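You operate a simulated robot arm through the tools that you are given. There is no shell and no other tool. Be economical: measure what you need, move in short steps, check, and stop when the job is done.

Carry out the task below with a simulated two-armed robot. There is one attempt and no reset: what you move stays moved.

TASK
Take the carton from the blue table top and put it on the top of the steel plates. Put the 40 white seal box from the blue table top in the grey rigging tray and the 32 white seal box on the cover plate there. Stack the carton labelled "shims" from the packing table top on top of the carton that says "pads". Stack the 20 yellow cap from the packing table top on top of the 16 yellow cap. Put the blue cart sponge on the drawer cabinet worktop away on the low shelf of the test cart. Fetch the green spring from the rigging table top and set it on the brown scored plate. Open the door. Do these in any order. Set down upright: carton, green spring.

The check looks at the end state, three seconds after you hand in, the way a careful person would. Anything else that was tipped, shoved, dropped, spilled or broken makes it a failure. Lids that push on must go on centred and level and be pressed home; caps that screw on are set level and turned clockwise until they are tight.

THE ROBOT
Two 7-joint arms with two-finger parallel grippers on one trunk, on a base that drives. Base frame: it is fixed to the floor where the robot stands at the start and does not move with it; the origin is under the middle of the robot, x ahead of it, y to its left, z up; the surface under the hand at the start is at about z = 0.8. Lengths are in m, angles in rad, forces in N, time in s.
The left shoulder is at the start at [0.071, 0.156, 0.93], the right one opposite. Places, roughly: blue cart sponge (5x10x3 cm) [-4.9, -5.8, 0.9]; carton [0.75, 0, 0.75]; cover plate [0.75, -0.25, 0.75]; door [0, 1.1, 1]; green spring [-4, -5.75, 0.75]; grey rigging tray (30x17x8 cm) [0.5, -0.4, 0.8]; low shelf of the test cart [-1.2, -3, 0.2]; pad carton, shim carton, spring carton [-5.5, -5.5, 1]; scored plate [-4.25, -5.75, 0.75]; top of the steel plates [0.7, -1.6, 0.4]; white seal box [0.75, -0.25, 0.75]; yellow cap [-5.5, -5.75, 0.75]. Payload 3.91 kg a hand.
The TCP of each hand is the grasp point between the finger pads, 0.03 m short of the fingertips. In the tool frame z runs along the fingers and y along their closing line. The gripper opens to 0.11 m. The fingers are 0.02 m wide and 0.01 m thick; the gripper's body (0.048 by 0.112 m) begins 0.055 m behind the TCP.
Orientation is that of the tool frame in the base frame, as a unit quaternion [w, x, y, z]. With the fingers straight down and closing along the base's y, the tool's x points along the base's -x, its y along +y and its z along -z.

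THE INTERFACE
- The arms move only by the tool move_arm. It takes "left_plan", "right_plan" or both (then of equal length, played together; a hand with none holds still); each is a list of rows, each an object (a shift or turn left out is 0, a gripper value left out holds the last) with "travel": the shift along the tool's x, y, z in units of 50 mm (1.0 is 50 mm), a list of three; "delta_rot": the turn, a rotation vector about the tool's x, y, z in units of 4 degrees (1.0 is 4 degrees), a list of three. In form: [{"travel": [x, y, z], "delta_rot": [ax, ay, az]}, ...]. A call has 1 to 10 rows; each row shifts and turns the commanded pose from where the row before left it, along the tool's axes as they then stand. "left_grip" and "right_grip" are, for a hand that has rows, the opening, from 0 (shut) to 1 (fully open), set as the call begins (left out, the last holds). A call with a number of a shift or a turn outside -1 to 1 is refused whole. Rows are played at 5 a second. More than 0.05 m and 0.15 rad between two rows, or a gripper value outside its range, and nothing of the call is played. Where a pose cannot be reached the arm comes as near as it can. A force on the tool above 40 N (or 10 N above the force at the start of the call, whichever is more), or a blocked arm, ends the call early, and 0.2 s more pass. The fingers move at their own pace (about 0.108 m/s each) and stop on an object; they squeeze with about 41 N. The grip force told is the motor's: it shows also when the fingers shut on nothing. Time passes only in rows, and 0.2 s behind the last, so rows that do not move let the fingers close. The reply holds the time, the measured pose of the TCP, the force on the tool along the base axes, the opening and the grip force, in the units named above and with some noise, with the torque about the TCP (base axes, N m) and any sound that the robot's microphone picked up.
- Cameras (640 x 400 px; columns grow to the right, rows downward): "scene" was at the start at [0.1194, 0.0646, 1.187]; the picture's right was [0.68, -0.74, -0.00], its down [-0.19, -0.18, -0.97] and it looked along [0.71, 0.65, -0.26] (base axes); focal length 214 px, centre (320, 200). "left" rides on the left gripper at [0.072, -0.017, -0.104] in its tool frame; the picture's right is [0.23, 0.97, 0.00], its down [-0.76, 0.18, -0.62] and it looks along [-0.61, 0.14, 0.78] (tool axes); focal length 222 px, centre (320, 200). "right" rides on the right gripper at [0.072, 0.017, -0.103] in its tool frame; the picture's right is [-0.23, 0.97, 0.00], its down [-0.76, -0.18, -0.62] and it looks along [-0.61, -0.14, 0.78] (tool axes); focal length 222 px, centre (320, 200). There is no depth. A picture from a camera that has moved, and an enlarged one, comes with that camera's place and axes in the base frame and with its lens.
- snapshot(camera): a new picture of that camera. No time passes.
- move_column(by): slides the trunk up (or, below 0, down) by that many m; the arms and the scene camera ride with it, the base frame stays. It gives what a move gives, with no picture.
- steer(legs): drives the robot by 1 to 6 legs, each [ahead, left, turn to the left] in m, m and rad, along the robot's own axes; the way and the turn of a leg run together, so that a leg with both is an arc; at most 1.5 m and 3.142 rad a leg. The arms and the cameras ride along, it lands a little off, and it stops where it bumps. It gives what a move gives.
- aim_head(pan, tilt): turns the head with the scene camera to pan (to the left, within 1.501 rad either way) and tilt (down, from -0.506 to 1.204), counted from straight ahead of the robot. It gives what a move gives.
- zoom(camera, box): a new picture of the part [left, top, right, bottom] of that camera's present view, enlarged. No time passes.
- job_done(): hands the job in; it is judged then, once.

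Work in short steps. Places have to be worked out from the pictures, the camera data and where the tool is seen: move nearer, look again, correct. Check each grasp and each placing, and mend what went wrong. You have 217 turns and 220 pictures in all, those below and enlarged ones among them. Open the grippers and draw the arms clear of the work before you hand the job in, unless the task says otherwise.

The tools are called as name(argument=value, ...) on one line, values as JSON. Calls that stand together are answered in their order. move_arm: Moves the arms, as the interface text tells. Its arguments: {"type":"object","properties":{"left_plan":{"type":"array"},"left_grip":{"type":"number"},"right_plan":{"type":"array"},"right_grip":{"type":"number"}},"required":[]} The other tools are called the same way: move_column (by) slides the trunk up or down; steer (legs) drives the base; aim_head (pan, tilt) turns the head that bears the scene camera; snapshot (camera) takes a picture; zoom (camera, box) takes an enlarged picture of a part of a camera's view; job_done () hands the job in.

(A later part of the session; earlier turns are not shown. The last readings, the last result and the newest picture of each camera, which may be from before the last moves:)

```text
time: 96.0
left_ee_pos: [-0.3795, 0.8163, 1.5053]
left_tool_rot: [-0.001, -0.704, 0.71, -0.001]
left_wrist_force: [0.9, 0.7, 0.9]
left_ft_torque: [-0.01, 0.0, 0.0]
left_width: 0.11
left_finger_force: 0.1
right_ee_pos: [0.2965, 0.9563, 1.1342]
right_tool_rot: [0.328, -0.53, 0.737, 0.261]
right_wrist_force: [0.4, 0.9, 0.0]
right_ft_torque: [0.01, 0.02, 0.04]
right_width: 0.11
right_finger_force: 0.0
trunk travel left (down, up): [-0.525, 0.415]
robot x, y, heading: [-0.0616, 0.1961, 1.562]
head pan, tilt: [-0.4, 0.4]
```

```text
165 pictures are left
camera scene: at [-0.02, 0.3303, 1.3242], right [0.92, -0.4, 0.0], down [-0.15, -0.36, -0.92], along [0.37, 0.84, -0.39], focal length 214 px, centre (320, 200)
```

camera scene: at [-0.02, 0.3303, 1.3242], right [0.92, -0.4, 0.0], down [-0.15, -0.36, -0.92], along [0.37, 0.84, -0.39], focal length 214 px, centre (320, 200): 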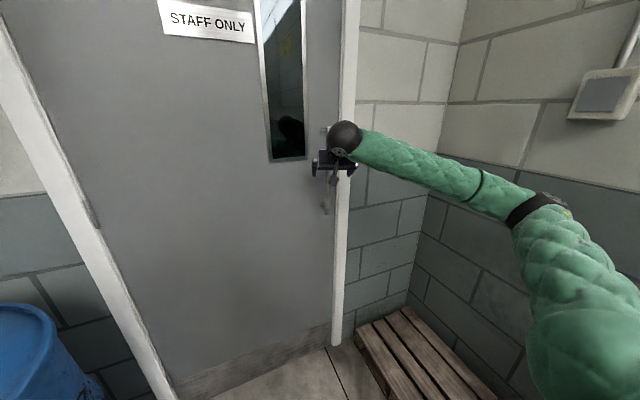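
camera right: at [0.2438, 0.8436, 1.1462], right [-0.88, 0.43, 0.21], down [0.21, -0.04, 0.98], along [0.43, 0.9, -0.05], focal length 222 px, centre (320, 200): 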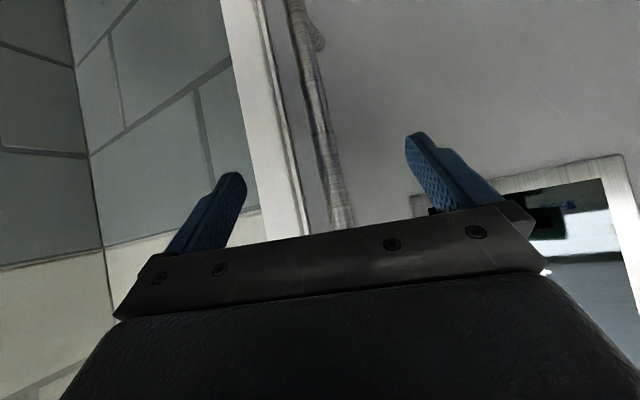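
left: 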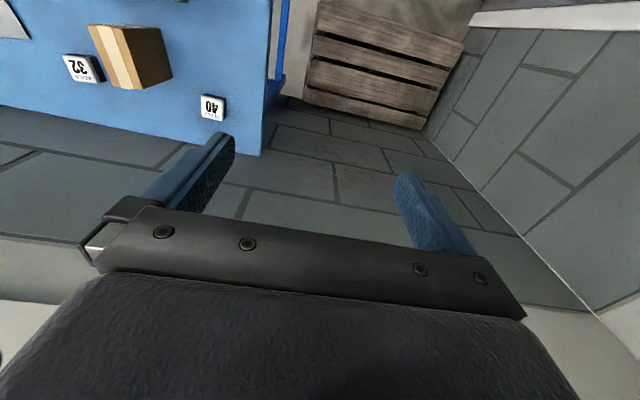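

Bar is between the fingers. I advance the last 10 cm and close.

move_arm(right_plan=[{"travel": [0, 0, 0.7]}, {"travel": [0, 0, 0.7]}, {"travel": [0, 0, 0.7]}])

move_arm(right_plan=[{}, {}, {}, {}], right_grip=0)

snapshot(camera="right")

```text
time: 96.8
left_ee_pos: [-0.3804, 0.817, 1.5045]
left_tool_rot: [0.0, -0.704, 0.71, 0.0]
left_wrist_force: [0.1, 0.7, -0.2]
left_ft_torque: [-0.02, 0.0, 0.0]
left_width: 0.1099
left_finger_force: 0.0
right_ee_pos: [0.3165, 1.0336, 1.0655]
right_tool_rot: [0.328, -0.531, 0.737, 0.261]
right_wrist_force: [-1.2, -0.1, -0.8]
right_ft_torque: [-0.03, -0.01, 0.02]
right_width: 0.11
right_finger_force: 0.0
trunk travel left (down, up): [-0.525, 0.415]
robot x, y, heading: [-0.0566, 0.1899, 1.569]
head pan, tilt: [-0.4, 0.4]
```

```text
time: 97.8
left_ee_pos: [-0.3778, 0.8167, 1.5053]
left_tool_rot: [-0.001, -0.704, 0.71, -0.001]
left_wrist_force: [-0.2, -0.4, 0.3]
left_ft_torque: [-0.01, -0.04, 0.0]
left_width: 0.1101
left_finger_force: 0.1
right_ee_pos: [0.3205, 1.0325, 1.0655]
right_tool_rot: [0.328, -0.53, 0.737, 0.261]
right_wrist_force: [15.2, -0.8, -0.8]
right_ft_torque: [-0.57, -1.41, -0.05]
right_width: 0.0226
right_finger_force: 44.8
trunk travel left (down, up): [-0.525, 0.415]
robot x, y, heading: [-0.0611, 0.1889, 1.563]
head pan, tilt: [-0.4, 0.4]
```

```text
164 pictures are left
camera right: at [0.266, 0.9191, 1.0778], right [-0.88, 0.43, 0.21], down [0.21, -0.05, 0.98], along [0.43, 0.9, -0.05], focal length 222 px, centre (320, 200)
```

right: 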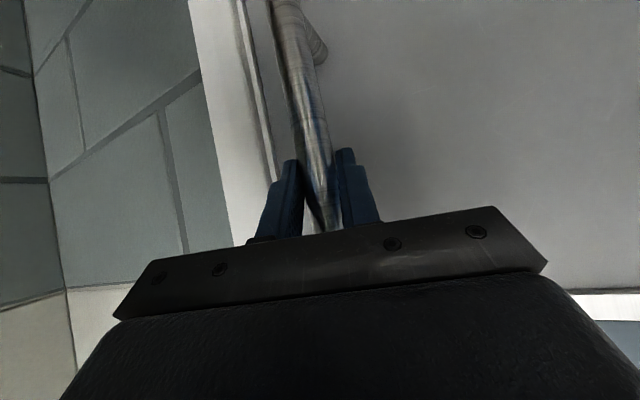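

Gripped (22.6 mm bar). I pull a little (4 cm along −y) as a test.

move_arm(right_plan=[{"travel": [0.244, -0.12, -0.294]}, {"travel": [0.244, -0.12, -0.294]}])

snapshot(camera="scene")

```text
time: 98.4
left_ee_pos: [-0.3808, 0.8151, 1.5056]
left_tool_rot: [0.0, -0.704, 0.71, 0.001]
left_wrist_force: [0.4, -0.4, 0.4]
left_ft_torque: [0.0, 0.03, -0.01]
left_width: 0.1095
left_finger_force: 0.2
right_ee_pos: [0.3163, 0.9924, 1.0654]
right_tool_rot: [0.328, -0.531, 0.736, 0.26]
right_wrist_force: [0.4, -0.7, -3.5]
right_ft_torque: [-0.12, -1.06, 0.54]
right_width: 0.0223
right_finger_force: 44.9
trunk travel left (down, up): [-0.525, 0.415]
robot x, y, heading: [-0.0599, 0.191, 1.564]
head pan, tilt: [-0.4, 0.4]
```

```text
163 pictures are left
camera scene: at [-0.021, 0.3293, 1.3242], right [0.92, -0.4, 0.0], down [-0.15, -0.36, -0.92], along [0.36, 0.85, -0.39], focal length 214 px, centre (320, 200)
```

scene: 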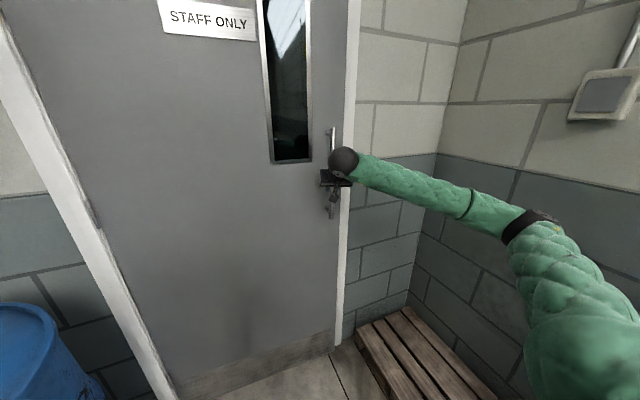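

The door follows with little force. I continue pulling along the arc.

move_arm(right_plan=[{"travel": [0.575, -0.117, -0.684]}, {"travel": [0.58, -0.063, -0.687]}, {"travel": [0.583, -0.008, -0.687]}, {"travel": [0.584, 0.047, -0.685]}, {"travel": [0.582, 0.102, -0.68]}, {"travel": [0.579, 0.156, -0.673]}])

snapshot(camera="scene")

```text
time: 99.7
left_ee_pos: [-0.3783, 0.8144, 1.5048]
left_tool_rot: [-0.001, -0.704, 0.71, -0.001]
left_wrist_force: [0.1, 0.1, -0.4]
left_ft_torque: [-0.01, -0.01, 0.02]
left_width: 0.1102
left_finger_force: 0.0
right_ee_pos: [0.256, 0.7791, 1.0667]
right_tool_rot: [0.33, -0.53, 0.738, 0.256]
right_wrist_force: [15.3, -7.0, -2.9]
right_ft_torque: [-0.26, -1.42, 0.19]
right_width: 0.0225
right_finger_force: 45.1
right hand out of reach, approached as far as the arm can: row 6
trunk travel left (down, up): [-0.525, 0.415]
robot x, y, heading: [-0.0587, 0.1894, 1.56]
head pan, tilt: [-0.4, 0.4]
stopped in row 6 (right hand): the force on the tool passed its limit at 60 N (the readings are from after the stop); the commanded pose is now the measured one
```

```text
162 pictures are left
camera scene: at [-0.0201, 0.3289, 1.3241], right [0.92, -0.4, 0.0], down [-0.16, -0.36, -0.92], along [0.37, 0.84, -0.39], focal length 214 px, centre (320, 200)
```

scene: 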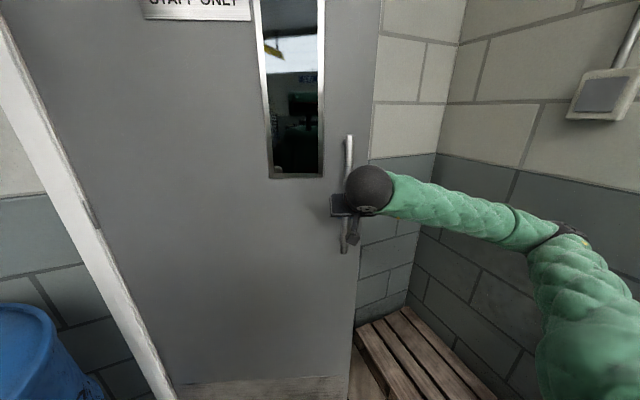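

Door ~20° open, the arm is at its limit. I drive the base backward-left along the arc while holding the bar.

move_arm(left_plan=[{"travel": [0.6, 0.6, 0]}, {"travel": [0.6, 0.6, 0]}, {"travel": [0.6, 0.6, 0]}, {"travel": [0.6, 0.6, 0]}])

steer(legs=[[-0.106, 0.066, 0], [-0.1, 0.083, 0]])

snapshot(camera="scene")

snapshot(camera="right")

```text
time: 100.7
left_ee_pos: [-0.4705, 0.7344, 1.4767]
left_tool_rot: [0.001, -0.703, 0.711, 0.0]
left_wrist_force: [1.0, 0.3, 0.9]
left_ft_torque: [-0.02, 0.0, -0.02]
left_width: 0.11
left_finger_force: 0.1
left hand out of reach, approached as far as the arm can: row 3, 4
right_ee_pos: [0.2567, 0.7782, 1.0642]
right_tool_rot: [0.329, -0.53, 0.738, 0.258]
right_wrist_force: [15.7, -6.7, -3.7]
right_ft_torque: [-0.54, -1.4, -0.4]
right_width: 0.0224
right_finger_force: 45.1
trunk travel left (down, up): [-0.525, 0.415]
robot x, y, heading: [-0.0581, 0.1931, 1.554]
head pan, tilt: [-0.4, 0.4]
```

```text
time: 101.5
left_ee_pos: [-0.4801, 0.7217, 1.4767]
left_tool_rot: [0.0, -0.704, 0.711, 0.0]
left_wrist_force: [-0.5, -0.8, 0.2]
left_ft_torque: [0.05, 0.03, 0.02]
left_width: 0.1102
left_finger_force: 0.0
right_ee_pos: [0.25, 0.7655, 1.0704]
right_tool_rot: [0.335, -0.525, 0.738, 0.259]
right_wrist_force: [7.5, -6.7, -18.4]
right_ft_torque: [-1.55, -1.0, -0.03]
right_width: 0.0227
right_finger_force: 45.1
trunk travel left (down, up): [-0.525, 0.415]
robot x, y, heading: [-0.063, 0.1801, 1.556]
head pan, tilt: [-0.4, 0.4]
stopped in leg 1: the force on the tool passed its limit at 41 N (the readings are from after the stop); the commanded pose is now the measured one
```

```text
161 pictures are left
camera scene: at [-0.0285, 0.3149, 1.3239], right [0.92, -0.4, 0.0], down [-0.16, -0.36, -0.92], along [0.37, 0.84, -0.39], focal length 214 px, centre (320, 200)
```

scene: 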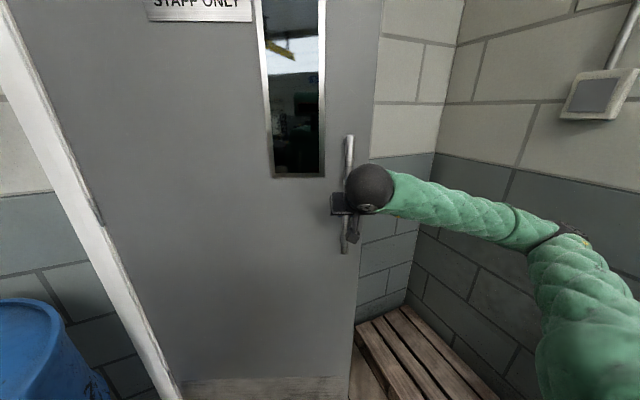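

```text
160 pictures are left
camera right: at [0.1948, 0.6526, 1.0812], right [-0.87, 0.44, 0.2], down [0.2, -0.05, 0.98], along [0.44, 0.9, -0.04], focal length 222 px, centre (320, 200)
```

right: 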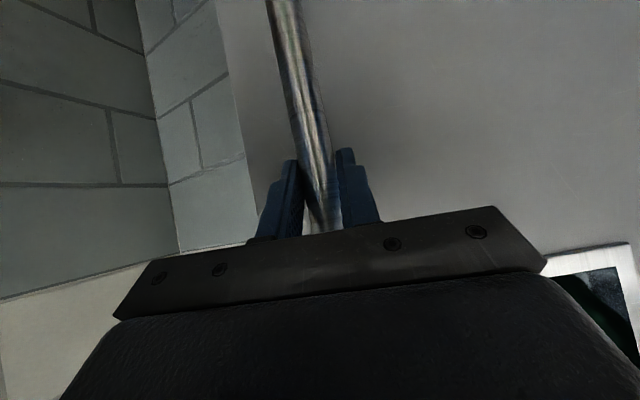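

Closed-chain force stops the drive. I'll release, back off, and instead push the door by its free edge from behind with the fingers closed.

move_arm(right_plan=[{}, {}, {"travel": [0, 0, -1]}, {"travel": [0, 0, -1]}, {"travel": [0, 0, -0.6]}], right_grip=1)

move_arm(right_plan=[{"travel": [0, -1, 0]}, {"travel": [0, -1, 0]}, {"travel": [0, -1, 0]}, {"travel": [0, -1, 0]}], right_grip=0)

snapshot(camera="scene")

snapshot(camera="right")

```text
time: 102.7
left_ee_pos: [-0.4791, 0.7212, 1.4758]
left_tool_rot: [0.0, -0.704, 0.71, -0.001]
left_wrist_force: [-0.8, 0.2, 0.0]
left_ft_torque: [0.05, -0.04, -0.04]
left_width: 0.1099
left_finger_force: 0.0
right_ee_pos: [0.2221, 0.7146, 1.1783]
right_tool_rot: [0.335, -0.524, 0.738, 0.261]
right_wrist_force: [-0.4, 0.0, 0.3]
right_ft_torque: [0.03, -0.03, -0.02]
right_width: 0.1101
right_finger_force: 0.0
right hand out of reach, approached as far as the arm can: row 3, 4, 5
trunk travel left (down, up): [-0.525, 0.415]
robot x, y, heading: [-0.0652, 0.1825, 1.561]
head pan, tilt: [-0.4, 0.4]
```

```text
time: 103.7
left_ee_pos: [-0.4815, 0.7188, 1.4783]
left_tool_rot: [0.001, -0.704, 0.71, 0.002]
left_wrist_force: [-0.2, -1.1, -1.1]
left_ft_torque: [0.09, -0.05, -0.01]
left_width: 0.1099
left_finger_force: 0.0
right_ee_pos: [0.4139, 0.6653, 1.1792]
right_tool_rot: [0.334, -0.526, 0.736, 0.264]
right_wrist_force: [-0.4, -0.1, 0.1]
right_ft_torque: [0.02, 0.01, -0.02]
right_width: 0.0001
right_finger_force: 37.6
right hand out of reach, approached as far as the arm can: row 1, 2
trunk travel left (down, up): [-0.525, 0.415]
robot x, y, heading: [-0.0676, 0.1829, 1.562]
head pan, tilt: [-0.4, 0.4]
```

```text
159 pictures are left
camera scene: at [-0.029, 0.3135, 1.3247], right [0.92, -0.4, 0.0], down [-0.15, -0.36, -0.92], along [0.37, 0.85, -0.39], focal length 214 px, centre (320, 200)
```

scene: 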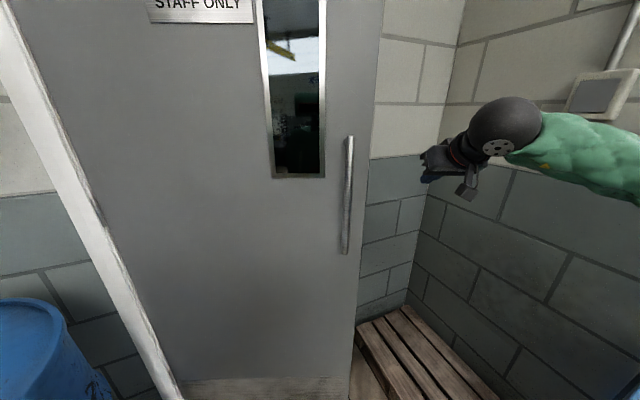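

```text
158 pictures are left
camera right: at [0.3593, 0.5505, 1.1908], right [-0.88, 0.44, 0.21], down [0.2, -0.06, 0.98], along [0.44, 0.9, -0.04], focal length 222 px, centre (320, 200)
```

right: 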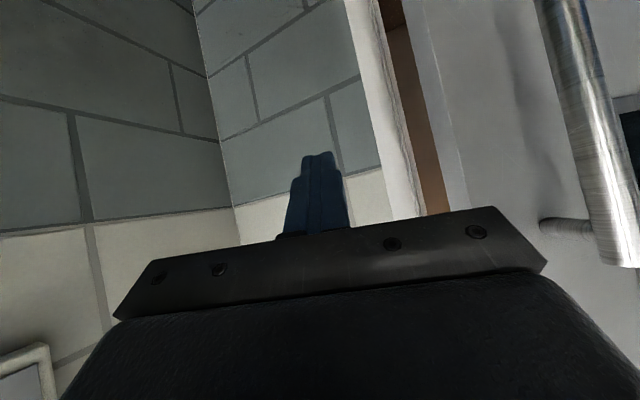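

Edge of the door is near (0.34,0.80). I yaw the hand a bit left and advance past the edge at x≈0.41.

move_arm(right_plan=[{"delta_rot": [-0.7, 0, -0.7]}, {"delta_rot": [-0.7, 0, -0.7]}, {"delta_rot": [-0.7, 0, -0.7]}, {"travel": [-0.585, 0.08, 0.684]}, {"travel": [-0.585, 0.08, 0.684]}, {"travel": [-0.585, 0.08, 0.684]}, {"travel": [-0.585, 0.08, 0.684]}])

snapshot(camera="scene")

snapshot(camera="right")

```text
time: 105.3
left_ee_pos: [-0.4794, 0.7264, 1.4743]
left_tool_rot: [-0.001, -0.703, 0.711, 0.0]
left_wrist_force: [-0.1, -0.1, -1.1]
left_ft_torque: [-0.02, 0.01, 0.02]
left_width: 0.1097
left_finger_force: 0.1
right_ee_pos: [0.4191, 0.8463, 1.1817]
right_tool_rot: [0.312, -0.601, 0.677, 0.289]
right_wrist_force: [0.1, 0.1, -0.3]
right_ft_torque: [0.0, -0.03, 0.0]
right_width: 0.0
right_finger_force: 37.6
trunk travel left (down, up): [-0.525, 0.415]
robot x, y, heading: [-0.0677, 0.1805, 1.563]
head pan, tilt: [-0.4, 0.4]
```

```text
157 pictures are left
camera scene: at [-0.0284, 0.3177, 1.3241], right [0.92, -0.4, 0.0], down [-0.16, -0.36, -0.92], along [0.37, 0.84, -0.39], focal length 214 px, centre (320, 200)
```

scene: 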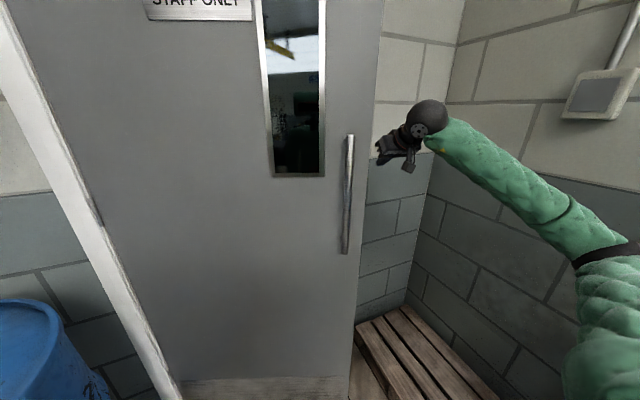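

```text
156 pictures are left
camera right: at [0.3903, 0.7248, 1.1917], right [-0.95, 0.25, 0.19], down [0.19, -0.02, 0.98], along [0.25, 0.97, -0.03], focal length 222 px, centre (320, 200)
```

right: 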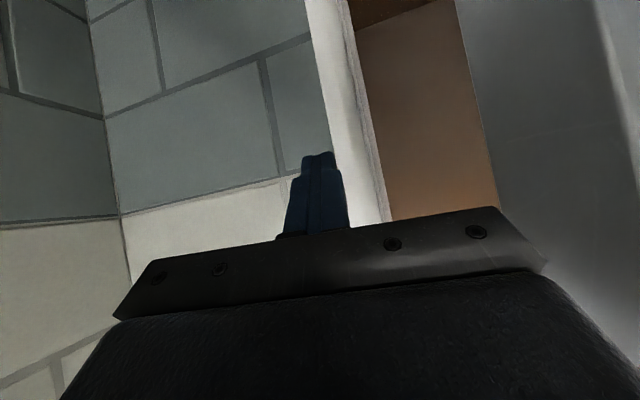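

The wide palm would touch the door first. I yaw the hand further left (~56°) so the fingers point behind the door edge.

move_arm(right_plan=[{"delta_rot": [-0.76, 0.03, -0.65]}, {"delta_rot": [-0.76, 0.03, -0.65]}, {"delta_rot": [-0.76, 0.03, -0.65]}, {"delta_rot": [-0.76, 0.03, -0.65]}, {"delta_rot": [-0.76, 0.03, -0.65]}, {"delta_rot": [-0.76, 0.03, -0.65]}, {"delta_rot": [-0.76, 0.03, -0.65]}])

move_arm(right_plan=[{"delta_rot": [-0.76, 0.03, -0.65]}, {"delta_rot": [-0.76, 0.03, -0.65]}, {"delta_rot": [-0.76, 0.03, -0.65]}, {"delta_rot": [-0.76, 0.03, -0.65]}, {"delta_rot": [-0.76, 0.03, -0.65]}, {"delta_rot": [-0.76, 0.03, -0.65]}, {"delta_rot": [-0.76, 0.03, -0.65]}])

snapshot(camera="scene")

snapshot(camera="right")

```text
time: 106.9
left_ee_pos: [-0.4792, 0.723, 1.4747]
left_tool_rot: [0.0, -0.703, 0.711, 0.0]
left_wrist_force: [-1.0, 0.6, 0.2]
left_ft_torque: [0.0, -0.01, -0.01]
left_width: 0.11
left_finger_force: 0.0
right_ee_pos: [0.4198, 0.8467, 1.1818]
right_tool_rot: [-0.233, 0.748, -0.511, -0.353]
right_wrist_force: [-0.4, -0.2, 0.5]
right_ft_torque: [-0.02, 0.0, -0.04]
right_width: 0.0
right_finger_force: 37.5
trunk travel left (down, up): [-0.525, 0.415]
robot x, y, heading: [-0.0671, 0.1818, 1.562]
head pan, tilt: [-0.4, 0.4]
```

```text
time: 108.5
left_ee_pos: [-0.4796, 0.7229, 1.4753]
left_tool_rot: [0.0, -0.703, 0.711, 0.0]
left_wrist_force: [-1.4, 0.4, 0.7]
left_ft_torque: [0.0, 0.01, 0.02]
left_width: 0.11
left_finger_force: 0.0
right_ee_pos: [0.4187, 0.8467, 1.1822]
right_tool_rot: [-0.221, 0.766, -0.484, -0.36]
right_wrist_force: [0.2, 0.5, 0.2]
right_ft_torque: [-0.04, 0.0, 0.01]
right_width: 0.0003
right_finger_force: 38.0
right hand out of reach, approached as far as the arm can: row 2, 3, 4, 5, 6, 7
trunk travel left (down, up): [-0.525, 0.415]
robot x, y, heading: [-0.0633, 0.1807, 1.562]
head pan, tilt: [-0.4, 0.4]
```

```text
155 pictures are left
camera scene: at [-0.0283, 0.3164, 1.3243], right [0.92, -0.4, 0.0], down [-0.16, -0.36, -0.92], along [0.37, 0.84, -0.39], focal length 214 px, centre (320, 200)
```

scene: 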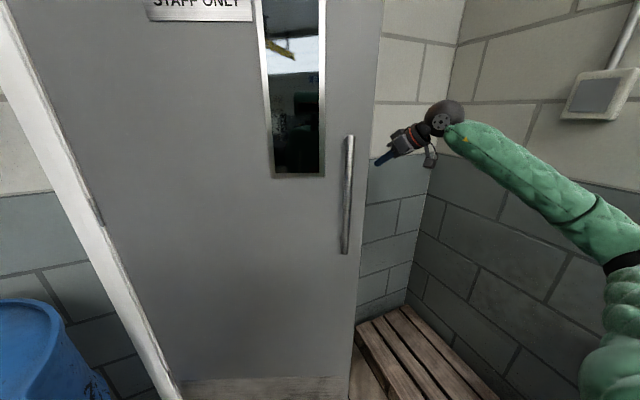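

```text
154 pictures are left
camera right: at [0.4587, 0.7271, 1.1933], right [-0.94, -0.29, 0.18], down [0.16, 0.09, 0.98], along [-0.3, 0.95, -0.04], focal length 222 px, centre (320, 200)
```

right: 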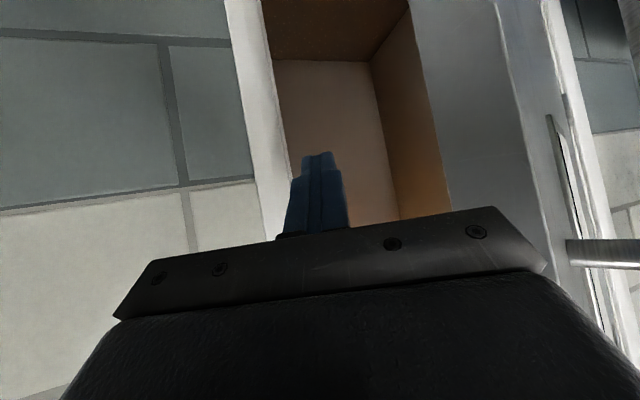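

Hand yaw ≈26° left. I advance 8 cm further past the edge, then shift left 7 cm behind the door.

move_arm(right_plan=[{"travel": [-0.466, -0.346, 0.55]}, {"travel": [-0.466, -0.346, 0.55]}, {"travel": [-0.19, 0.63, 0.237]}, {"travel": [-0.19, 0.63, 0.237]}])

snapshot(camera="scene")

snapshot(camera="right")

```text
time: 109.5
left_ee_pos: [-0.4761, 0.7242, 1.4756]
left_tool_rot: [-0.001, -0.703, 0.711, 0.0]
left_wrist_force: [-0.9, 1.4, 0.9]
left_ft_torque: [0.01, 0.03, 0.04]
left_width: 0.11
left_finger_force: 0.1
right_ee_pos: [0.35, 0.9271, 1.1799]
right_tool_rot: [-0.22, 0.767, -0.484, -0.36]
right_wrist_force: [0.0, 0.4, 0.8]
right_ft_torque: [-0.01, 0.02, 0.0]
right_width: 0.0
right_finger_force: 38.3
trunk travel left (down, up): [-0.525, 0.415]
robot x, y, heading: [-0.0682, 0.1804, 1.558]
head pan, tilt: [-0.4, 0.4]
```

```text
153 pictures are left
camera scene: at [-0.0262, 0.3172, 1.3241], right [0.92, -0.4, 0.0], down [-0.16, -0.36, -0.92], along [0.37, 0.84, -0.39], focal length 214 px, centre (320, 200)
```

scene: 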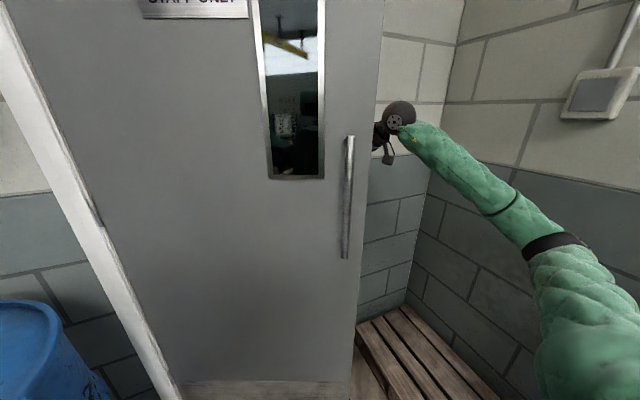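

```text
152 pictures are left
camera right: at [0.3895, 0.8073, 1.1916], right [-0.94, -0.29, 0.18], down [0.16, 0.1, 0.98], along [-0.3, 0.95, -0.04], focal length 222 px, centre (320, 200)
```

right: 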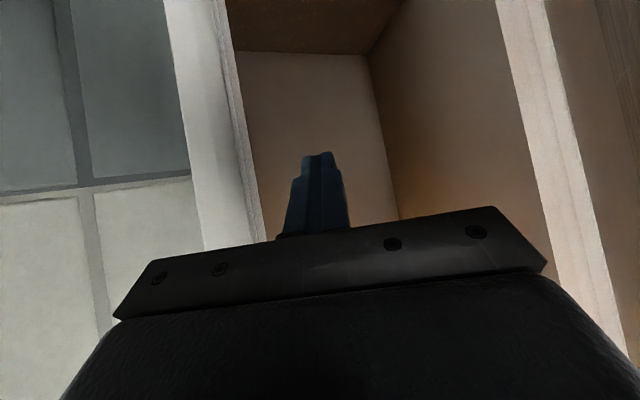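

The hand is behind the door. I pull it back-left in steps.

move_arm(right_plan=[{"travel": [0.298, 0.663, -0.346]}, {"travel": [0.298, 0.663, -0.346]}, {"travel": [0.298, 0.663, -0.346]}, {"travel": [0.298, 0.663, -0.346]}, {"travel": [0.298, 0.663, -0.346]}])

snapshot(camera="scene")

```text
time: 110.7
left_ee_pos: [-0.4792, 0.7225, 1.4762]
left_tool_rot: [-0.001, -0.704, 0.71, 0.0]
left_wrist_force: [0.3, -0.8, 0.3]
left_ft_torque: [0.04, -0.01, 0.01]
left_width: 0.1099
left_finger_force: 0.1
right_ee_pos: [0.247, 0.7502, 1.182]
right_tool_rot: [-0.221, 0.767, -0.484, -0.359]
right_wrist_force: [0.3, 1.3, 0.2]
right_ft_torque: [0.03, -0.01, -0.02]
right_width: 0.0
right_finger_force: 37.6
trunk travel left (down, up): [-0.525, 0.415]
robot x, y, heading: [-0.0649, 0.181, 1.559]
head pan, tilt: [-0.4, 0.4]
```

```text
151 pictures are left
camera scene: at [-0.0288, 0.3159, 1.3244], right [0.92, -0.4, 0.0], down [-0.15, -0.36, -0.92], along [0.37, 0.84, -0.39], focal length 214 px, centre (320, 200)
```

scene: 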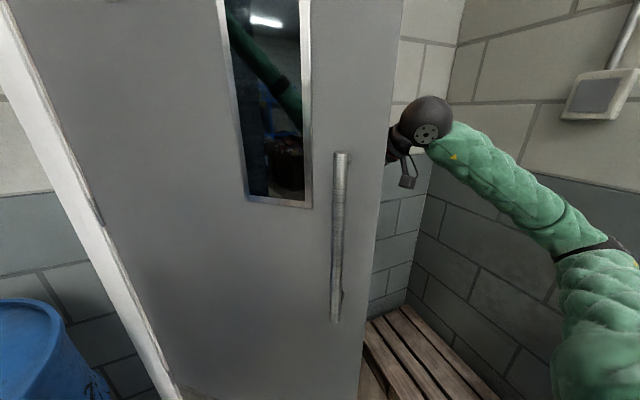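

It works with little force. Now I drive back-left, the hand dragging the door along.

steer(legs=[[-0.18, 0.08, 0], [-0.1, 0.1, 0]])

snapshot(camera="scene")

```text
time: 113.2
left_ee_pos: [-0.6656, 0.4438, 1.4778]
left_tool_rot: [0.001, -0.704, 0.71, 0.0]
left_wrist_force: [1.3, 0.0, -0.2]
left_ft_torque: [0.03, -0.02, -0.02]
left_width: 0.1101
left_finger_force: 0.1
right_ee_pos: [0.0639, 0.4714, 1.1845]
right_tool_rot: [-0.221, 0.767, -0.484, -0.359]
right_wrist_force: [-0.8, -0.1, 0.7]
right_ft_torque: [0.01, -0.02, 0.0]
right_width: 0.0001
right_finger_force: 37.7
trunk travel left (down, up): [-0.525, 0.415]
robot x, y, heading: [-0.2511, -0.0983, 1.558]
head pan, tilt: [-0.4, 0.4]
```

```text
150 pictures are left
camera scene: at [-0.2142, 0.0371, 1.3249], right [0.92, -0.4, 0.0], down [-0.15, -0.36, -0.92], along [0.37, 0.85, -0.39], focal length 214 px, centre (320, 200)
```

scene: 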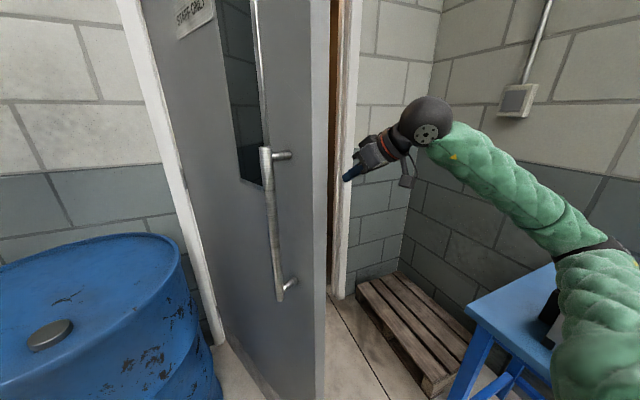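

Door is already ~65° open. I push it another ~10–12° with the arm.

move_arm(right_plan=[{"travel": [-0.218, 0.72, 0.27]}, {"travel": [-0.218, 0.72, 0.27]}, {"travel": [-0.218, 0.72, 0.27]}, {"travel": [-0.218, 0.72, 0.27]}, {"travel": [-0.218, 0.72, 0.27]}, {"travel": [-0.218, 0.72, 0.27]}])

snapshot(camera="scene")

```text
time: 114.6
left_ee_pos: [-0.6653, 0.4479, 1.4746]
left_tool_rot: [0.0, -0.703, 0.711, -0.001]
left_wrist_force: [1.4, -0.4, -0.2]
left_ft_torque: [0.01, -0.02, -0.02]
left_width: 0.1098
left_finger_force: 0.1
right_ee_pos: [-0.1774, 0.4751, 1.1805]
right_tool_rot: [-0.22, 0.767, -0.485, -0.358]
right_wrist_force: [0.0, -0.6, 0.1]
right_ft_torque: [-0.02, -0.03, 0.0]
right_width: 0.0
right_finger_force: 37.9
trunk travel left (down, up): [-0.525, 0.415]
robot x, y, heading: [-0.251, -0.0957, 1.556]
head pan, tilt: [-0.4, 0.4]
```

```text
149 pictures are left
camera scene: at [-0.2139, 0.0397, 1.3241], right [0.92, -0.4, 0.0], down [-0.15, -0.36, -0.92], along [0.37, 0.84, -0.39], focal length 214 px, centre (320, 200)
```

scene: 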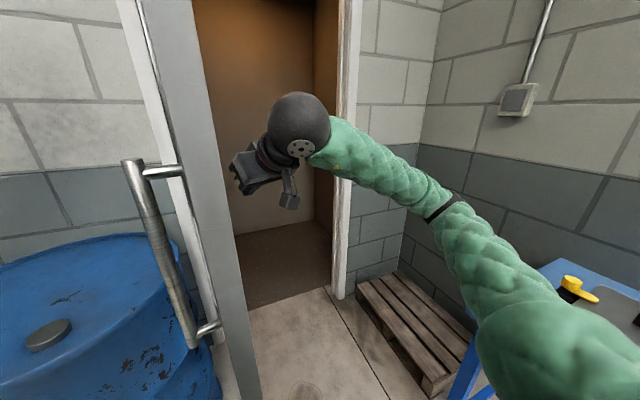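

Door is ~80° open. I withdraw the hand to the right, then back the base off.

move_arm(right_plan=[{"travel": [0.23, -0.77, -0.29]}, {"travel": [0.23, -0.77, -0.29]}, {"travel": [0.23, -0.77, -0.29]}, {"travel": [0.23, -0.77, -0.29]}, {"travel": [0.23, -0.77, -0.29]}, {"travel": [0.23, -0.77, -0.29]}])

steer(legs=[[-0.6, 0, 0]])

move_arm(right_plan=[{"delta_rot": [0.76, 0, 0.64]}, {"delta_rot": [0.76, 0, 0.64]}, {"delta_rot": [0.76, 0, 0.64]}, {"delta_rot": [0.76, 0, 0.64]}, {"delta_rot": [0.76, 0, 0.64]}, {"delta_rot": [0.76, 0, 0.64]}, {"delta_rot": [0.38, 0, 0.32]}])

move_arm(right_plan=[{"delta_rot": [0, 1, 0]}, {"delta_rot": [0, 1, 0]}, {"delta_rot": [0, 1, 0]}, {"delta_rot": [0, 1, 0]}, {"delta_rot": [0, 1, 0]}, {"delta_rot": [0, 1, 0]}, {"delta_rot": [0, 1, 0]}, {"delta_rot": [0, 1, 0]}, {"delta_rot": [0, 1, 0]}, {"delta_rot": [0, 1, 0]}])

aim_head(pan=0, tilt=0.3)

snapshot(camera="scene")

```text
time: 116.0
left_ee_pos: [-0.6639, 0.4429, 1.4776]
left_tool_rot: [0.0, -0.703, 0.711, 0.001]
left_wrist_force: [-0.3, -0.4, 0.6]
left_ft_torque: [0.03, 0.0, 0.01]
left_width: 0.1102
left_finger_force: 0.1
right_ee_pos: [0.0824, 0.473, 1.1832]
right_tool_rot: [-0.222, 0.766, -0.483, -0.36]
right_wrist_force: [-0.6, 0.5, 1.0]
right_ft_torque: [0.02, -0.01, 0.0]
right_width: 0.0
right_finger_force: 37.4
trunk travel left (down, up): [-0.525, 0.415]
robot x, y, heading: [-0.2498, -0.0999, 1.561]
head pan, tilt: [-0.4, 0.4]
```

```text
time: 119.4
left_ee_pos: [-0.6692, -0.1505, 1.4768]
left_tool_rot: [0.0, -0.702, 0.712, 0.0]
left_wrist_force: [0.1, -0.9, 0.4]
left_ft_torque: [0.02, -0.01, 0.03]
left_width: 0.11
left_finger_force: 0.0
right_ee_pos: [0.076, -0.1243, 1.1832]
right_tool_rot: [-0.221, 0.766, -0.485, -0.359]
right_wrist_force: [-0.1, 0.2, 0.3]
right_ft_torque: [-0.04, 0.02, -0.01]
right_width: 0.0
right_finger_force: 37.2
trunk travel left (down, up): [-0.525, 0.415]
robot x, y, heading: [-0.2582, -0.693, 1.555]
head pan, tilt: [-0.4, 0.4]
```

```text
time: 121.0
left_ee_pos: [-0.6712, -0.1497, 1.476]
left_tool_rot: [0.0, -0.702, 0.712, -0.001]
left_wrist_force: [0.1, 0.8, -0.6]
left_ft_torque: [-0.04, 0.01, -0.01]
left_width: 0.1101
left_finger_force: 0.1
right_ee_pos: [0.0776, -0.1238, 1.182]
right_tool_rot: [0.295, -0.638, 0.646, 0.298]
right_wrist_force: [-0.4, 0.0, 0.5]
right_ft_torque: [-0.01, 0.0, -0.03]
right_width: 0.0001
right_finger_force: 37.8
trunk travel left (down, up): [-0.525, 0.415]
robot x, y, heading: [-0.2589, -0.6929, 1.556]
head pan, tilt: [-0.4, 0.4]
```

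```text
time: 123.2
left_ee_pos: [-0.6694, -0.1494, 1.4755]
left_tool_rot: [-0.001, -0.702, 0.712, 0.0]
left_wrist_force: [-0.1, 0.6, 0.1]
left_ft_torque: [-0.01, -0.01, -0.04]
left_width: 0.1102
left_finger_force: 0.1
right_ee_pos: [0.0758, -0.1239, 1.1823]
right_tool_rot: [0.056, -0.703, 0.707, 0.063]
right_wrist_force: [-1.5, 0.2, 0.4]
right_ft_torque: [0.03, -0.02, -0.01]
right_width: 0.0
right_finger_force: 38.0
trunk travel left (down, up): [-0.525, 0.415]
robot x, y, heading: [-0.2573, -0.6949, 1.555]
head pan, tilt: [-0.4, 0.4]
```

```text
time: 124.0
left_ee_pos: [-0.6699, -0.1485, 1.4758]
left_tool_rot: [0.0, -0.703, 0.712, 0.0]
left_wrist_force: [-0.2, -0.7, 0.5]
left_ft_torque: [-0.01, -0.01, 0.01]
left_width: 0.1101
left_finger_force: 0.0
right_ee_pos: [0.0762, -0.1233, 1.1814]
right_tool_rot: [0.058, -0.702, 0.707, 0.063]
right_wrist_force: [-0.5, -0.8, -0.1]
right_ft_torque: [0.01, 0.02, 0.03]
right_width: 0.0001
right_finger_force: 37.8
trunk travel left (down, up): [-0.525, 0.415]
robot x, y, heading: [-0.2579, -0.6933, 1.554]
head pan, tilt: [0.0, 0.3]
```

```text
148 pictures are left
camera scene: at [-0.2554, -0.5493, 1.3335], right [1.0, -0.01, 0.0], down [0.0, -0.3, -0.96], along [0.01, 0.95, -0.3], focal length 214 px, centre (320, 200)
```

scene: 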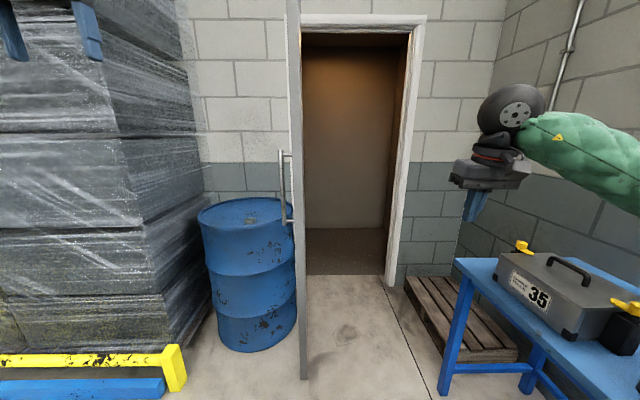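

The door stands open. I finish levelling the right tool, then turn around to view the rest of the room.

move_arm(right_plan=[{"delta_rot": [0, 0.82, 0]}, {"delta_rot": [0, 0.82, 0]}, {"delta_rot": [0, 0.82, 0]}, {"travel": [0.5, 0, -0.5]}, {"travel": [0.5, 0, -0.5]}], right_grip=1)

steer(legs=[[0, 0, -3.1]])

aim_head(pan=-0.5, tilt=0.3)

snapshot(camera="scene")

aim_head(pan=0.2, tilt=0.3)

snapshot(camera="scene")

```text
time: 125.2
left_ee_pos: [-0.6701, -0.1507, 1.4764]
left_tool_rot: [0.001, -0.702, 0.712, 0.0]
left_wrist_force: [0.1, 0.4, 0.2]
left_ft_torque: [0.01, -0.05, -0.01]
left_width: 0.1101
left_finger_force: 0.2
right_ee_pos: [0.0751, -0.1757, 1.2311]
right_tool_rot: [-0.004, -0.705, 0.709, 0.003]
right_wrist_force: [-0.8, -0.2, 0.2]
right_ft_torque: [-0.01, -0.02, 0.01]
right_width: 0.1101
right_finger_force: 0.1
trunk travel left (down, up): [-0.525, 0.415]
robot x, y, heading: [-0.2621, -0.693, 1.554]
head pan, tilt: [0.0, 0.3]
```

```text
time: 132.9
left_ee_pos: [0.1735, -1.2242, 1.4754]
left_tool_rot: [0.0, 0.7, 0.714, -0.001]
left_wrist_force: [0.4, -0.4, -0.2]
left_ft_torque: [0.01, -0.02, -0.02]
left_width: 0.1099
left_finger_force: 0.0
right_ee_pos: [-0.5725, -1.2256, 1.2332]
right_tool_rot: [0.002, 0.697, 0.717, 0.004]
right_wrist_force: [-0.2, 0.8, 0.0]
right_ft_torque: [0.01, 0.01, -0.05]
right_width: 0.1104
right_finger_force: 0.0
trunk travel left (down, up): [-0.525, 0.415]
robot x, y, heading: [-0.2595, -0.6955, -1.549]
head pan, tilt: [0.0, 0.3]
```

```text
time: 133.8
left_ee_pos: [0.1737, -1.2242, 1.4765]
left_tool_rot: [0.001, 0.7, 0.714, 0.0]
left_wrist_force: [0.7, 0.5, -0.2]
left_ft_torque: [0.0, 0.02, 0.0]
left_width: 0.1097
left_finger_force: 0.1
right_ee_pos: [-0.5725, -1.2265, 1.2334]
right_tool_rot: [0.002, 0.697, 0.718, 0.005]
right_wrist_force: [0.1, 0.3, -0.1]
right_ft_torque: [0.0, -0.04, 0.0]
right_width: 0.1101
right_finger_force: 0.1
trunk travel left (down, up): [-0.525, 0.415]
robot x, y, heading: [-0.2607, -0.692, -1.553]
head pan, tilt: [-0.499, 0.3]
```

```text
147 pictures are left
camera scene: at [-0.2993, -0.8266, 1.3335], right [-0.89, 0.46, 0.0], down [0.14, 0.26, -0.96], along [-0.44, -0.85, -0.3], focal length 214 px, centre (320, 200)
```

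scene: 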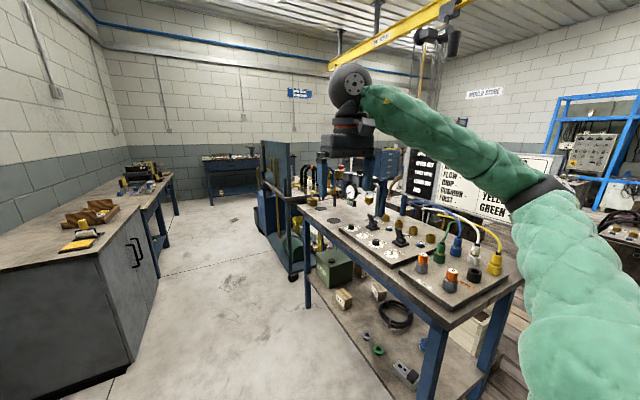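

```text
time: 134.9
left_ee_pos: [0.1728, -1.2244, 1.4772]
left_tool_rot: [0.001, 0.699, 0.715, 0.0]
left_wrist_force: [0.2, 0.6, -0.1]
left_ft_torque: [0.0, 0.01, 0.0]
left_width: 0.1097
left_finger_force: 0.1
right_ee_pos: [-0.573, -1.2264, 1.2326]
right_tool_rot: [0.002, 0.697, 0.717, 0.004]
right_wrist_force: [-0.1, 0.2, -0.4]
right_ft_torque: [0.01, 0.03, 0.0]
right_width: 0.1101
right_finger_force: 0.1
trunk travel left (down, up): [-0.525, 0.415]
robot x, y, heading: [-0.2553, -0.6992, -1.552]
head pan, tilt: [0.201, 0.3]
```

```text
146 pictures are left
camera scene: at [-0.236, -0.8348, 1.3335], right [-0.98, -0.22, 0.0], down [-0.06, 0.29, -0.96], along [0.21, -0.93, -0.3], focal length 214 px, centre (320, 200)
```

scene: 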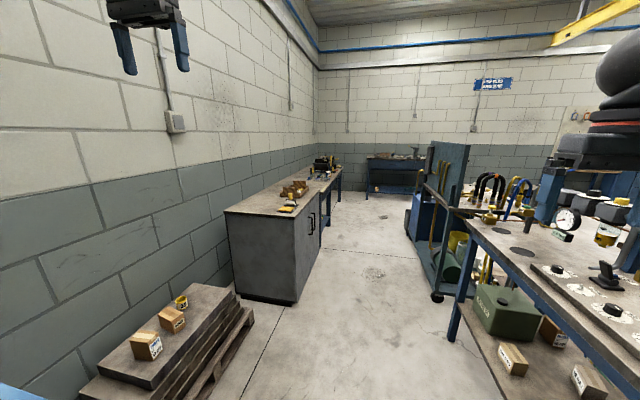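

The corridor between the cabinet (x≥0.25) and bench/cart (x≤-0.86) is clear. I drive along it and look.

steer(legs=[[1.4, 0.0, -0.02], [1.3, 0, 0]])

aim_head(pan=-0.6, tilt=0.3)

snapshot(camera="scene")

aim_head(pan=-1.45, tilt=0.5)

snapshot(camera="scene")

```text
time: 142.3
left_ee_pos: [0.0557, -2.7714, 1.475]
left_tool_rot: [-0.001, 0.77, 0.638, 0.001]
left_wrist_force: [0.5, -1.1, 0.0]
left_ft_torque: [0.0, -0.01, -0.05]
left_width: 0.1101
left_finger_force: 0.0
right_ee_pos: [-0.6782, -2.6138, 1.2387]
right_tool_rot: [0.012, 0.773, 0.634, 0.001]
right_wrist_force: [0.6, -0.5, 0.4]
right_ft_torque: [0.01, 0.02, 0.03]
right_width: 0.11
right_finger_force: 0.0
trunk travel left (down, up): [-0.525, 0.415]
robot x, y, heading: [-0.2543, -2.1632, -1.763]
head pan, tilt: [0.201, 0.3]
stopped in leg 2: the robot was blocked; the commanded pose is now the measured one
```

```text
time: 143.4
left_ee_pos: [0.0572, -2.7697, 1.4757]
left_tool_rot: [0.0, 0.77, 0.638, 0.001]
left_wrist_force: [0.2, -0.8, 0.6]
left_ft_torque: [-0.02, -0.01, -0.01]
left_width: 0.1099
left_finger_force: 0.1
right_ee_pos: [-0.677, -2.6146, 1.24]
right_tool_rot: [0.012, 0.772, 0.635, 0.001]
right_wrist_force: [0.4, 0.6, -0.1]
right_ft_torque: [0.02, -0.02, 0.03]
right_width: 0.11
right_finger_force: 0.0
trunk travel left (down, up): [-0.525, 0.415]
robot x, y, heading: [-0.2572, -2.1608, -1.761]
head pan, tilt: [-0.6, 0.3]
```

```text
145 pictures are left
camera scene: at [-0.3316, -2.275, 1.3336], right [-0.71, 0.71, 0.0], down [0.21, 0.21, -0.96], along [-0.68, -0.67, -0.3], focal length 214 px, centre (320, 200)
```

scene: 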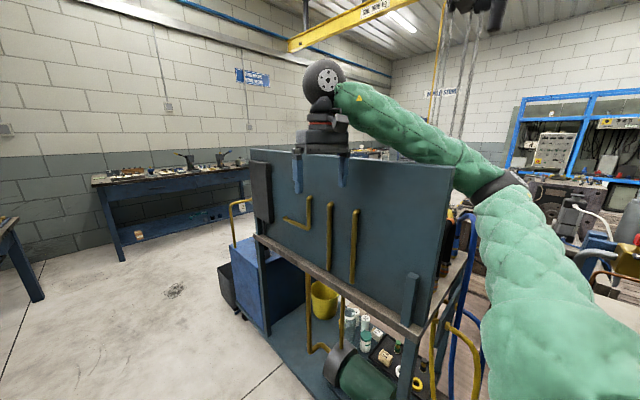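

```text
time: 144.6
left_ee_pos: [0.0589, -2.7702, 1.4761]
left_tool_rot: [-0.001, 0.77, 0.639, 0.001]
left_wrist_force: [0.4, -0.4, -0.9]
left_ft_torque: [0.0, -0.03, 0.01]
left_width: 0.1099
left_finger_force: 0.0
right_ee_pos: [-0.6773, -2.6143, 1.2403]
right_tool_rot: [0.011, 0.772, 0.636, 0.002]
right_wrist_force: [0.2, 0.4, 0.5]
right_ft_torque: [-0.01, 0.0, 0.01]
right_width: 0.1099
right_finger_force: 0.0
trunk travel left (down, up): [-0.525, 0.415]
robot x, y, heading: [-0.2539, -2.1626, -1.758]
head pan, tilt: [-1.45, 0.499]
```

```text
144 pictures are left
camera scene: at [-0.3561, -2.2031, 1.3151], right [0.07, 1.0, 0.0], down [0.48, -0.03, -0.88], along [-0.88, 0.06, -0.48], focal length 214 px, centre (320, 200)
```

scene: 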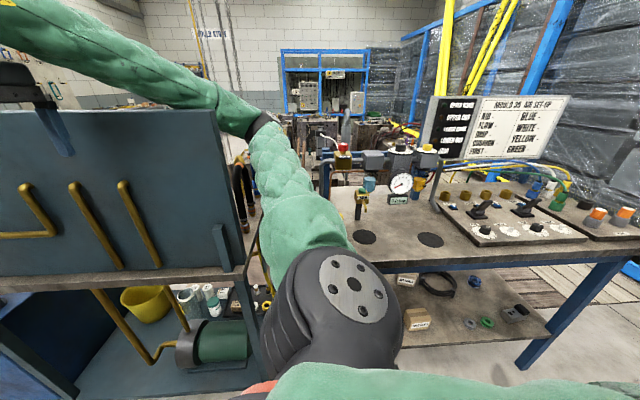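

The base was blocked after 1.45 m. I look down on both sides to see what touches.

aim_head(pan=-0.9, tilt=1.1)

snapshot(camera="scene")

aim_head(pan=0.9, tilt=1.0)

snapshot(camera="scene")

```text
time: 145.6
left_ee_pos: [0.0573, -2.7699, 1.4749]
left_tool_rot: [-0.001, 0.77, 0.638, 0.0]
left_wrist_force: [-0.2, -0.5, 0.1]
left_ft_torque: [-0.01, 0.01, 0.02]
left_width: 0.1101
left_finger_force: 0.2
right_ee_pos: [-0.6765, -2.6148, 1.2397]
right_tool_rot: [0.01, 0.772, 0.636, 0.0]
right_wrist_force: [0.5, -0.2, 0.2]
right_ft_torque: [0.04, -0.01, -0.02]
right_width: 0.1101
right_finger_force: 0.1
trunk travel left (down, up): [-0.525, 0.415]
robot x, y, heading: [-0.252, -2.1582, -1.761]
head pan, tilt: [-0.901, 1.1]
```

```text
143 pictures are left
camera scene: at [-0.3212, -2.2386, 1.2676], right [-0.46, 0.89, 0.0], down [0.79, 0.41, -0.45], along [-0.4, -0.21, -0.89], focal length 214 px, centre (320, 200)
```

scene: 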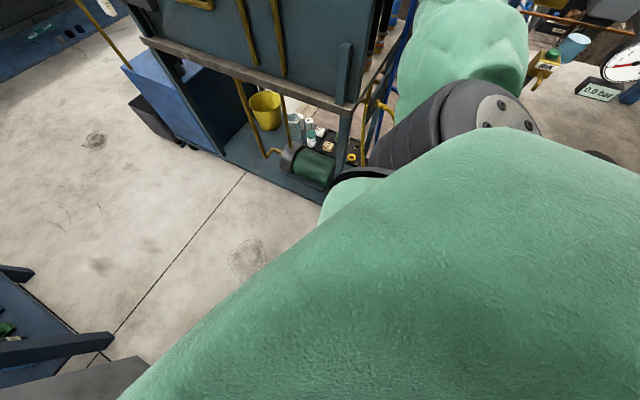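

```text
time: 147.4
left_ee_pos: [0.0579, -2.7703, 1.4751]
left_tool_rot: [0.0, 0.77, 0.638, 0.0]
left_wrist_force: [0.0, -0.4, 0.2]
left_ft_torque: [-0.02, 0.01, 0.0]
left_width: 0.1097
left_finger_force: 0.0
right_ee_pos: [-0.6777, -2.614, 1.2395]
right_tool_rot: [0.011, 0.771, 0.636, 0.001]
right_wrist_force: [-0.6, -0.8, 0.6]
right_ft_torque: [-0.02, -0.01, 0.0]
right_width: 0.1099
right_finger_force: 0.0
trunk travel left (down, up): [-0.525, 0.415]
robot x, y, heading: [-0.2552, -2.1641, -1.76]
head pan, tilt: [0.901, 1.0]
```

```text
142 pictures are left
camera scene: at [-0.2196, -2.2622, 1.2743], right [-0.76, -0.65, 0.0], down [-0.55, 0.64, -0.54], along [0.35, -0.41, -0.84], focal length 214 px, centre (320, 200)
```

scene: 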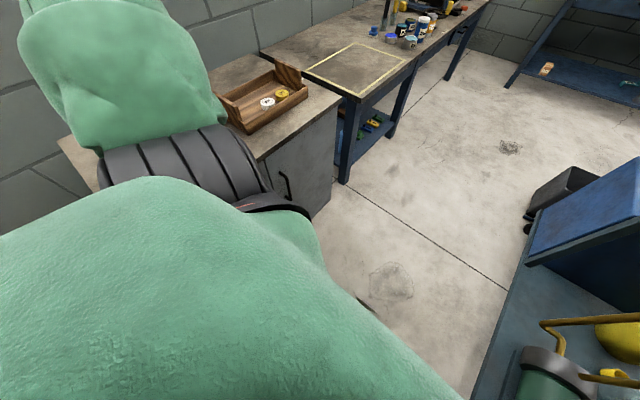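

Likely the right arm touched the cart's board. I back off, raise the trunk 0.35 m so arms clear the board, and straighten the heading.

steer(legs=[[-0.2, 0, 0], [0, 0, 0.19]])

move_column(by=0.38)

aim_head(pan=-0.9, tilt=0.75)

snapshot(camera="scene")

```text
time: 148.8
left_ee_pos: [0.1544, -2.4775, 1.4678]
left_tool_rot: [-0.007, 0.669, 0.743, -0.011]
left_wrist_force: [4.2, -2.2, -1.5]
left_ft_torque: [0.18, 0.25, 0.0]
left_width: 0.1101
left_finger_force: 0.0
right_ee_pos: [-0.6133, -2.5425, 1.2608]
right_tool_rot: [0.025, 0.681, 0.731, -0.005]
right_wrist_force: [-1.0, -0.7, 0.6]
right_ft_torque: [0.08, -0.05, -0.01]
right_width: 0.1102
right_finger_force: 0.0
trunk travel left (down, up): [-0.525, 0.415]
robot x, y, heading: [-0.3439, -1.9948, -1.47]
head pan, tilt: [0.901, 1.0]
stopped in leg 1: the robot was blocked; the commanded pose is now the measured one
```

```text
time: 152.4
left_ee_pos: [0.1525, -2.4538, 1.8573]
left_tool_rot: [0.001, 0.662, 0.749, -0.01]
left_wrist_force: [-0.6, 0.2, -0.4]
left_ft_torque: [0.05, -0.01, 0.02]
left_width: 0.11
left_finger_force: 0.1
right_ee_pos: [-0.6024, -2.5395, 1.634]
right_tool_rot: [0.017, 0.67, 0.742, -0.003]
right_wrist_force: [-0.8, -0.2, 0.0]
right_ft_torque: [0.02, -0.02, 0.0]
right_width: 0.1098
right_finger_force: 0.0
trunk travel left (down, up): [-0.905, 0.035]
robot x, y, heading: [-0.3446, -1.9892, -1.449]
head pan, tilt: [0.901, 1.0]
```

```text
time: 154.2
left_ee_pos: [0.1523, -2.4546, 1.8566]
left_tool_rot: [0.0, 0.663, 0.749, -0.011]
left_wrist_force: [0.6, 0.4, 0.0]
left_ft_torque: [0.01, -0.05, 0.0]
left_width: 0.11
left_finger_force: 0.2
right_ee_pos: [-0.6028, -2.5374, 1.6339]
right_tool_rot: [0.017, 0.671, 0.742, -0.003]
right_wrist_force: [-0.3, -0.1, 0.8]
right_ft_torque: [0.02, 0.0, -0.01]
right_width: 0.1097
right_finger_force: 0.1
trunk travel left (down, up): [-0.905, 0.035]
robot x, y, heading: [-0.3423, -1.9914, -1.449]
head pan, tilt: [-0.901, 0.75]
```

```text
141 pictures are left
camera scene: at [-0.3953, -2.0994, 1.6732], right [-0.71, 0.7, 0.0], down [0.48, 0.49, -0.73], along [-0.51, -0.52, -0.68], focal length 214 px, centre (320, 200)
```

scene: 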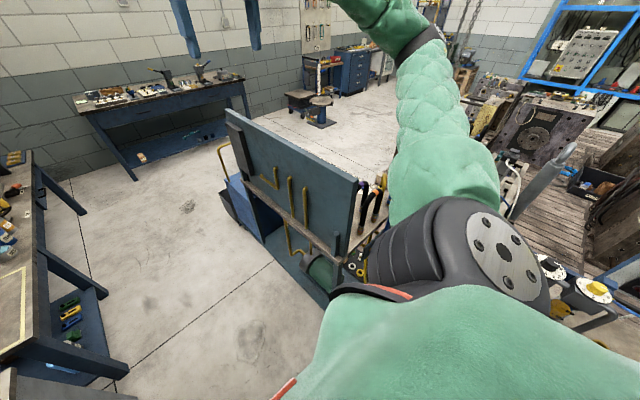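

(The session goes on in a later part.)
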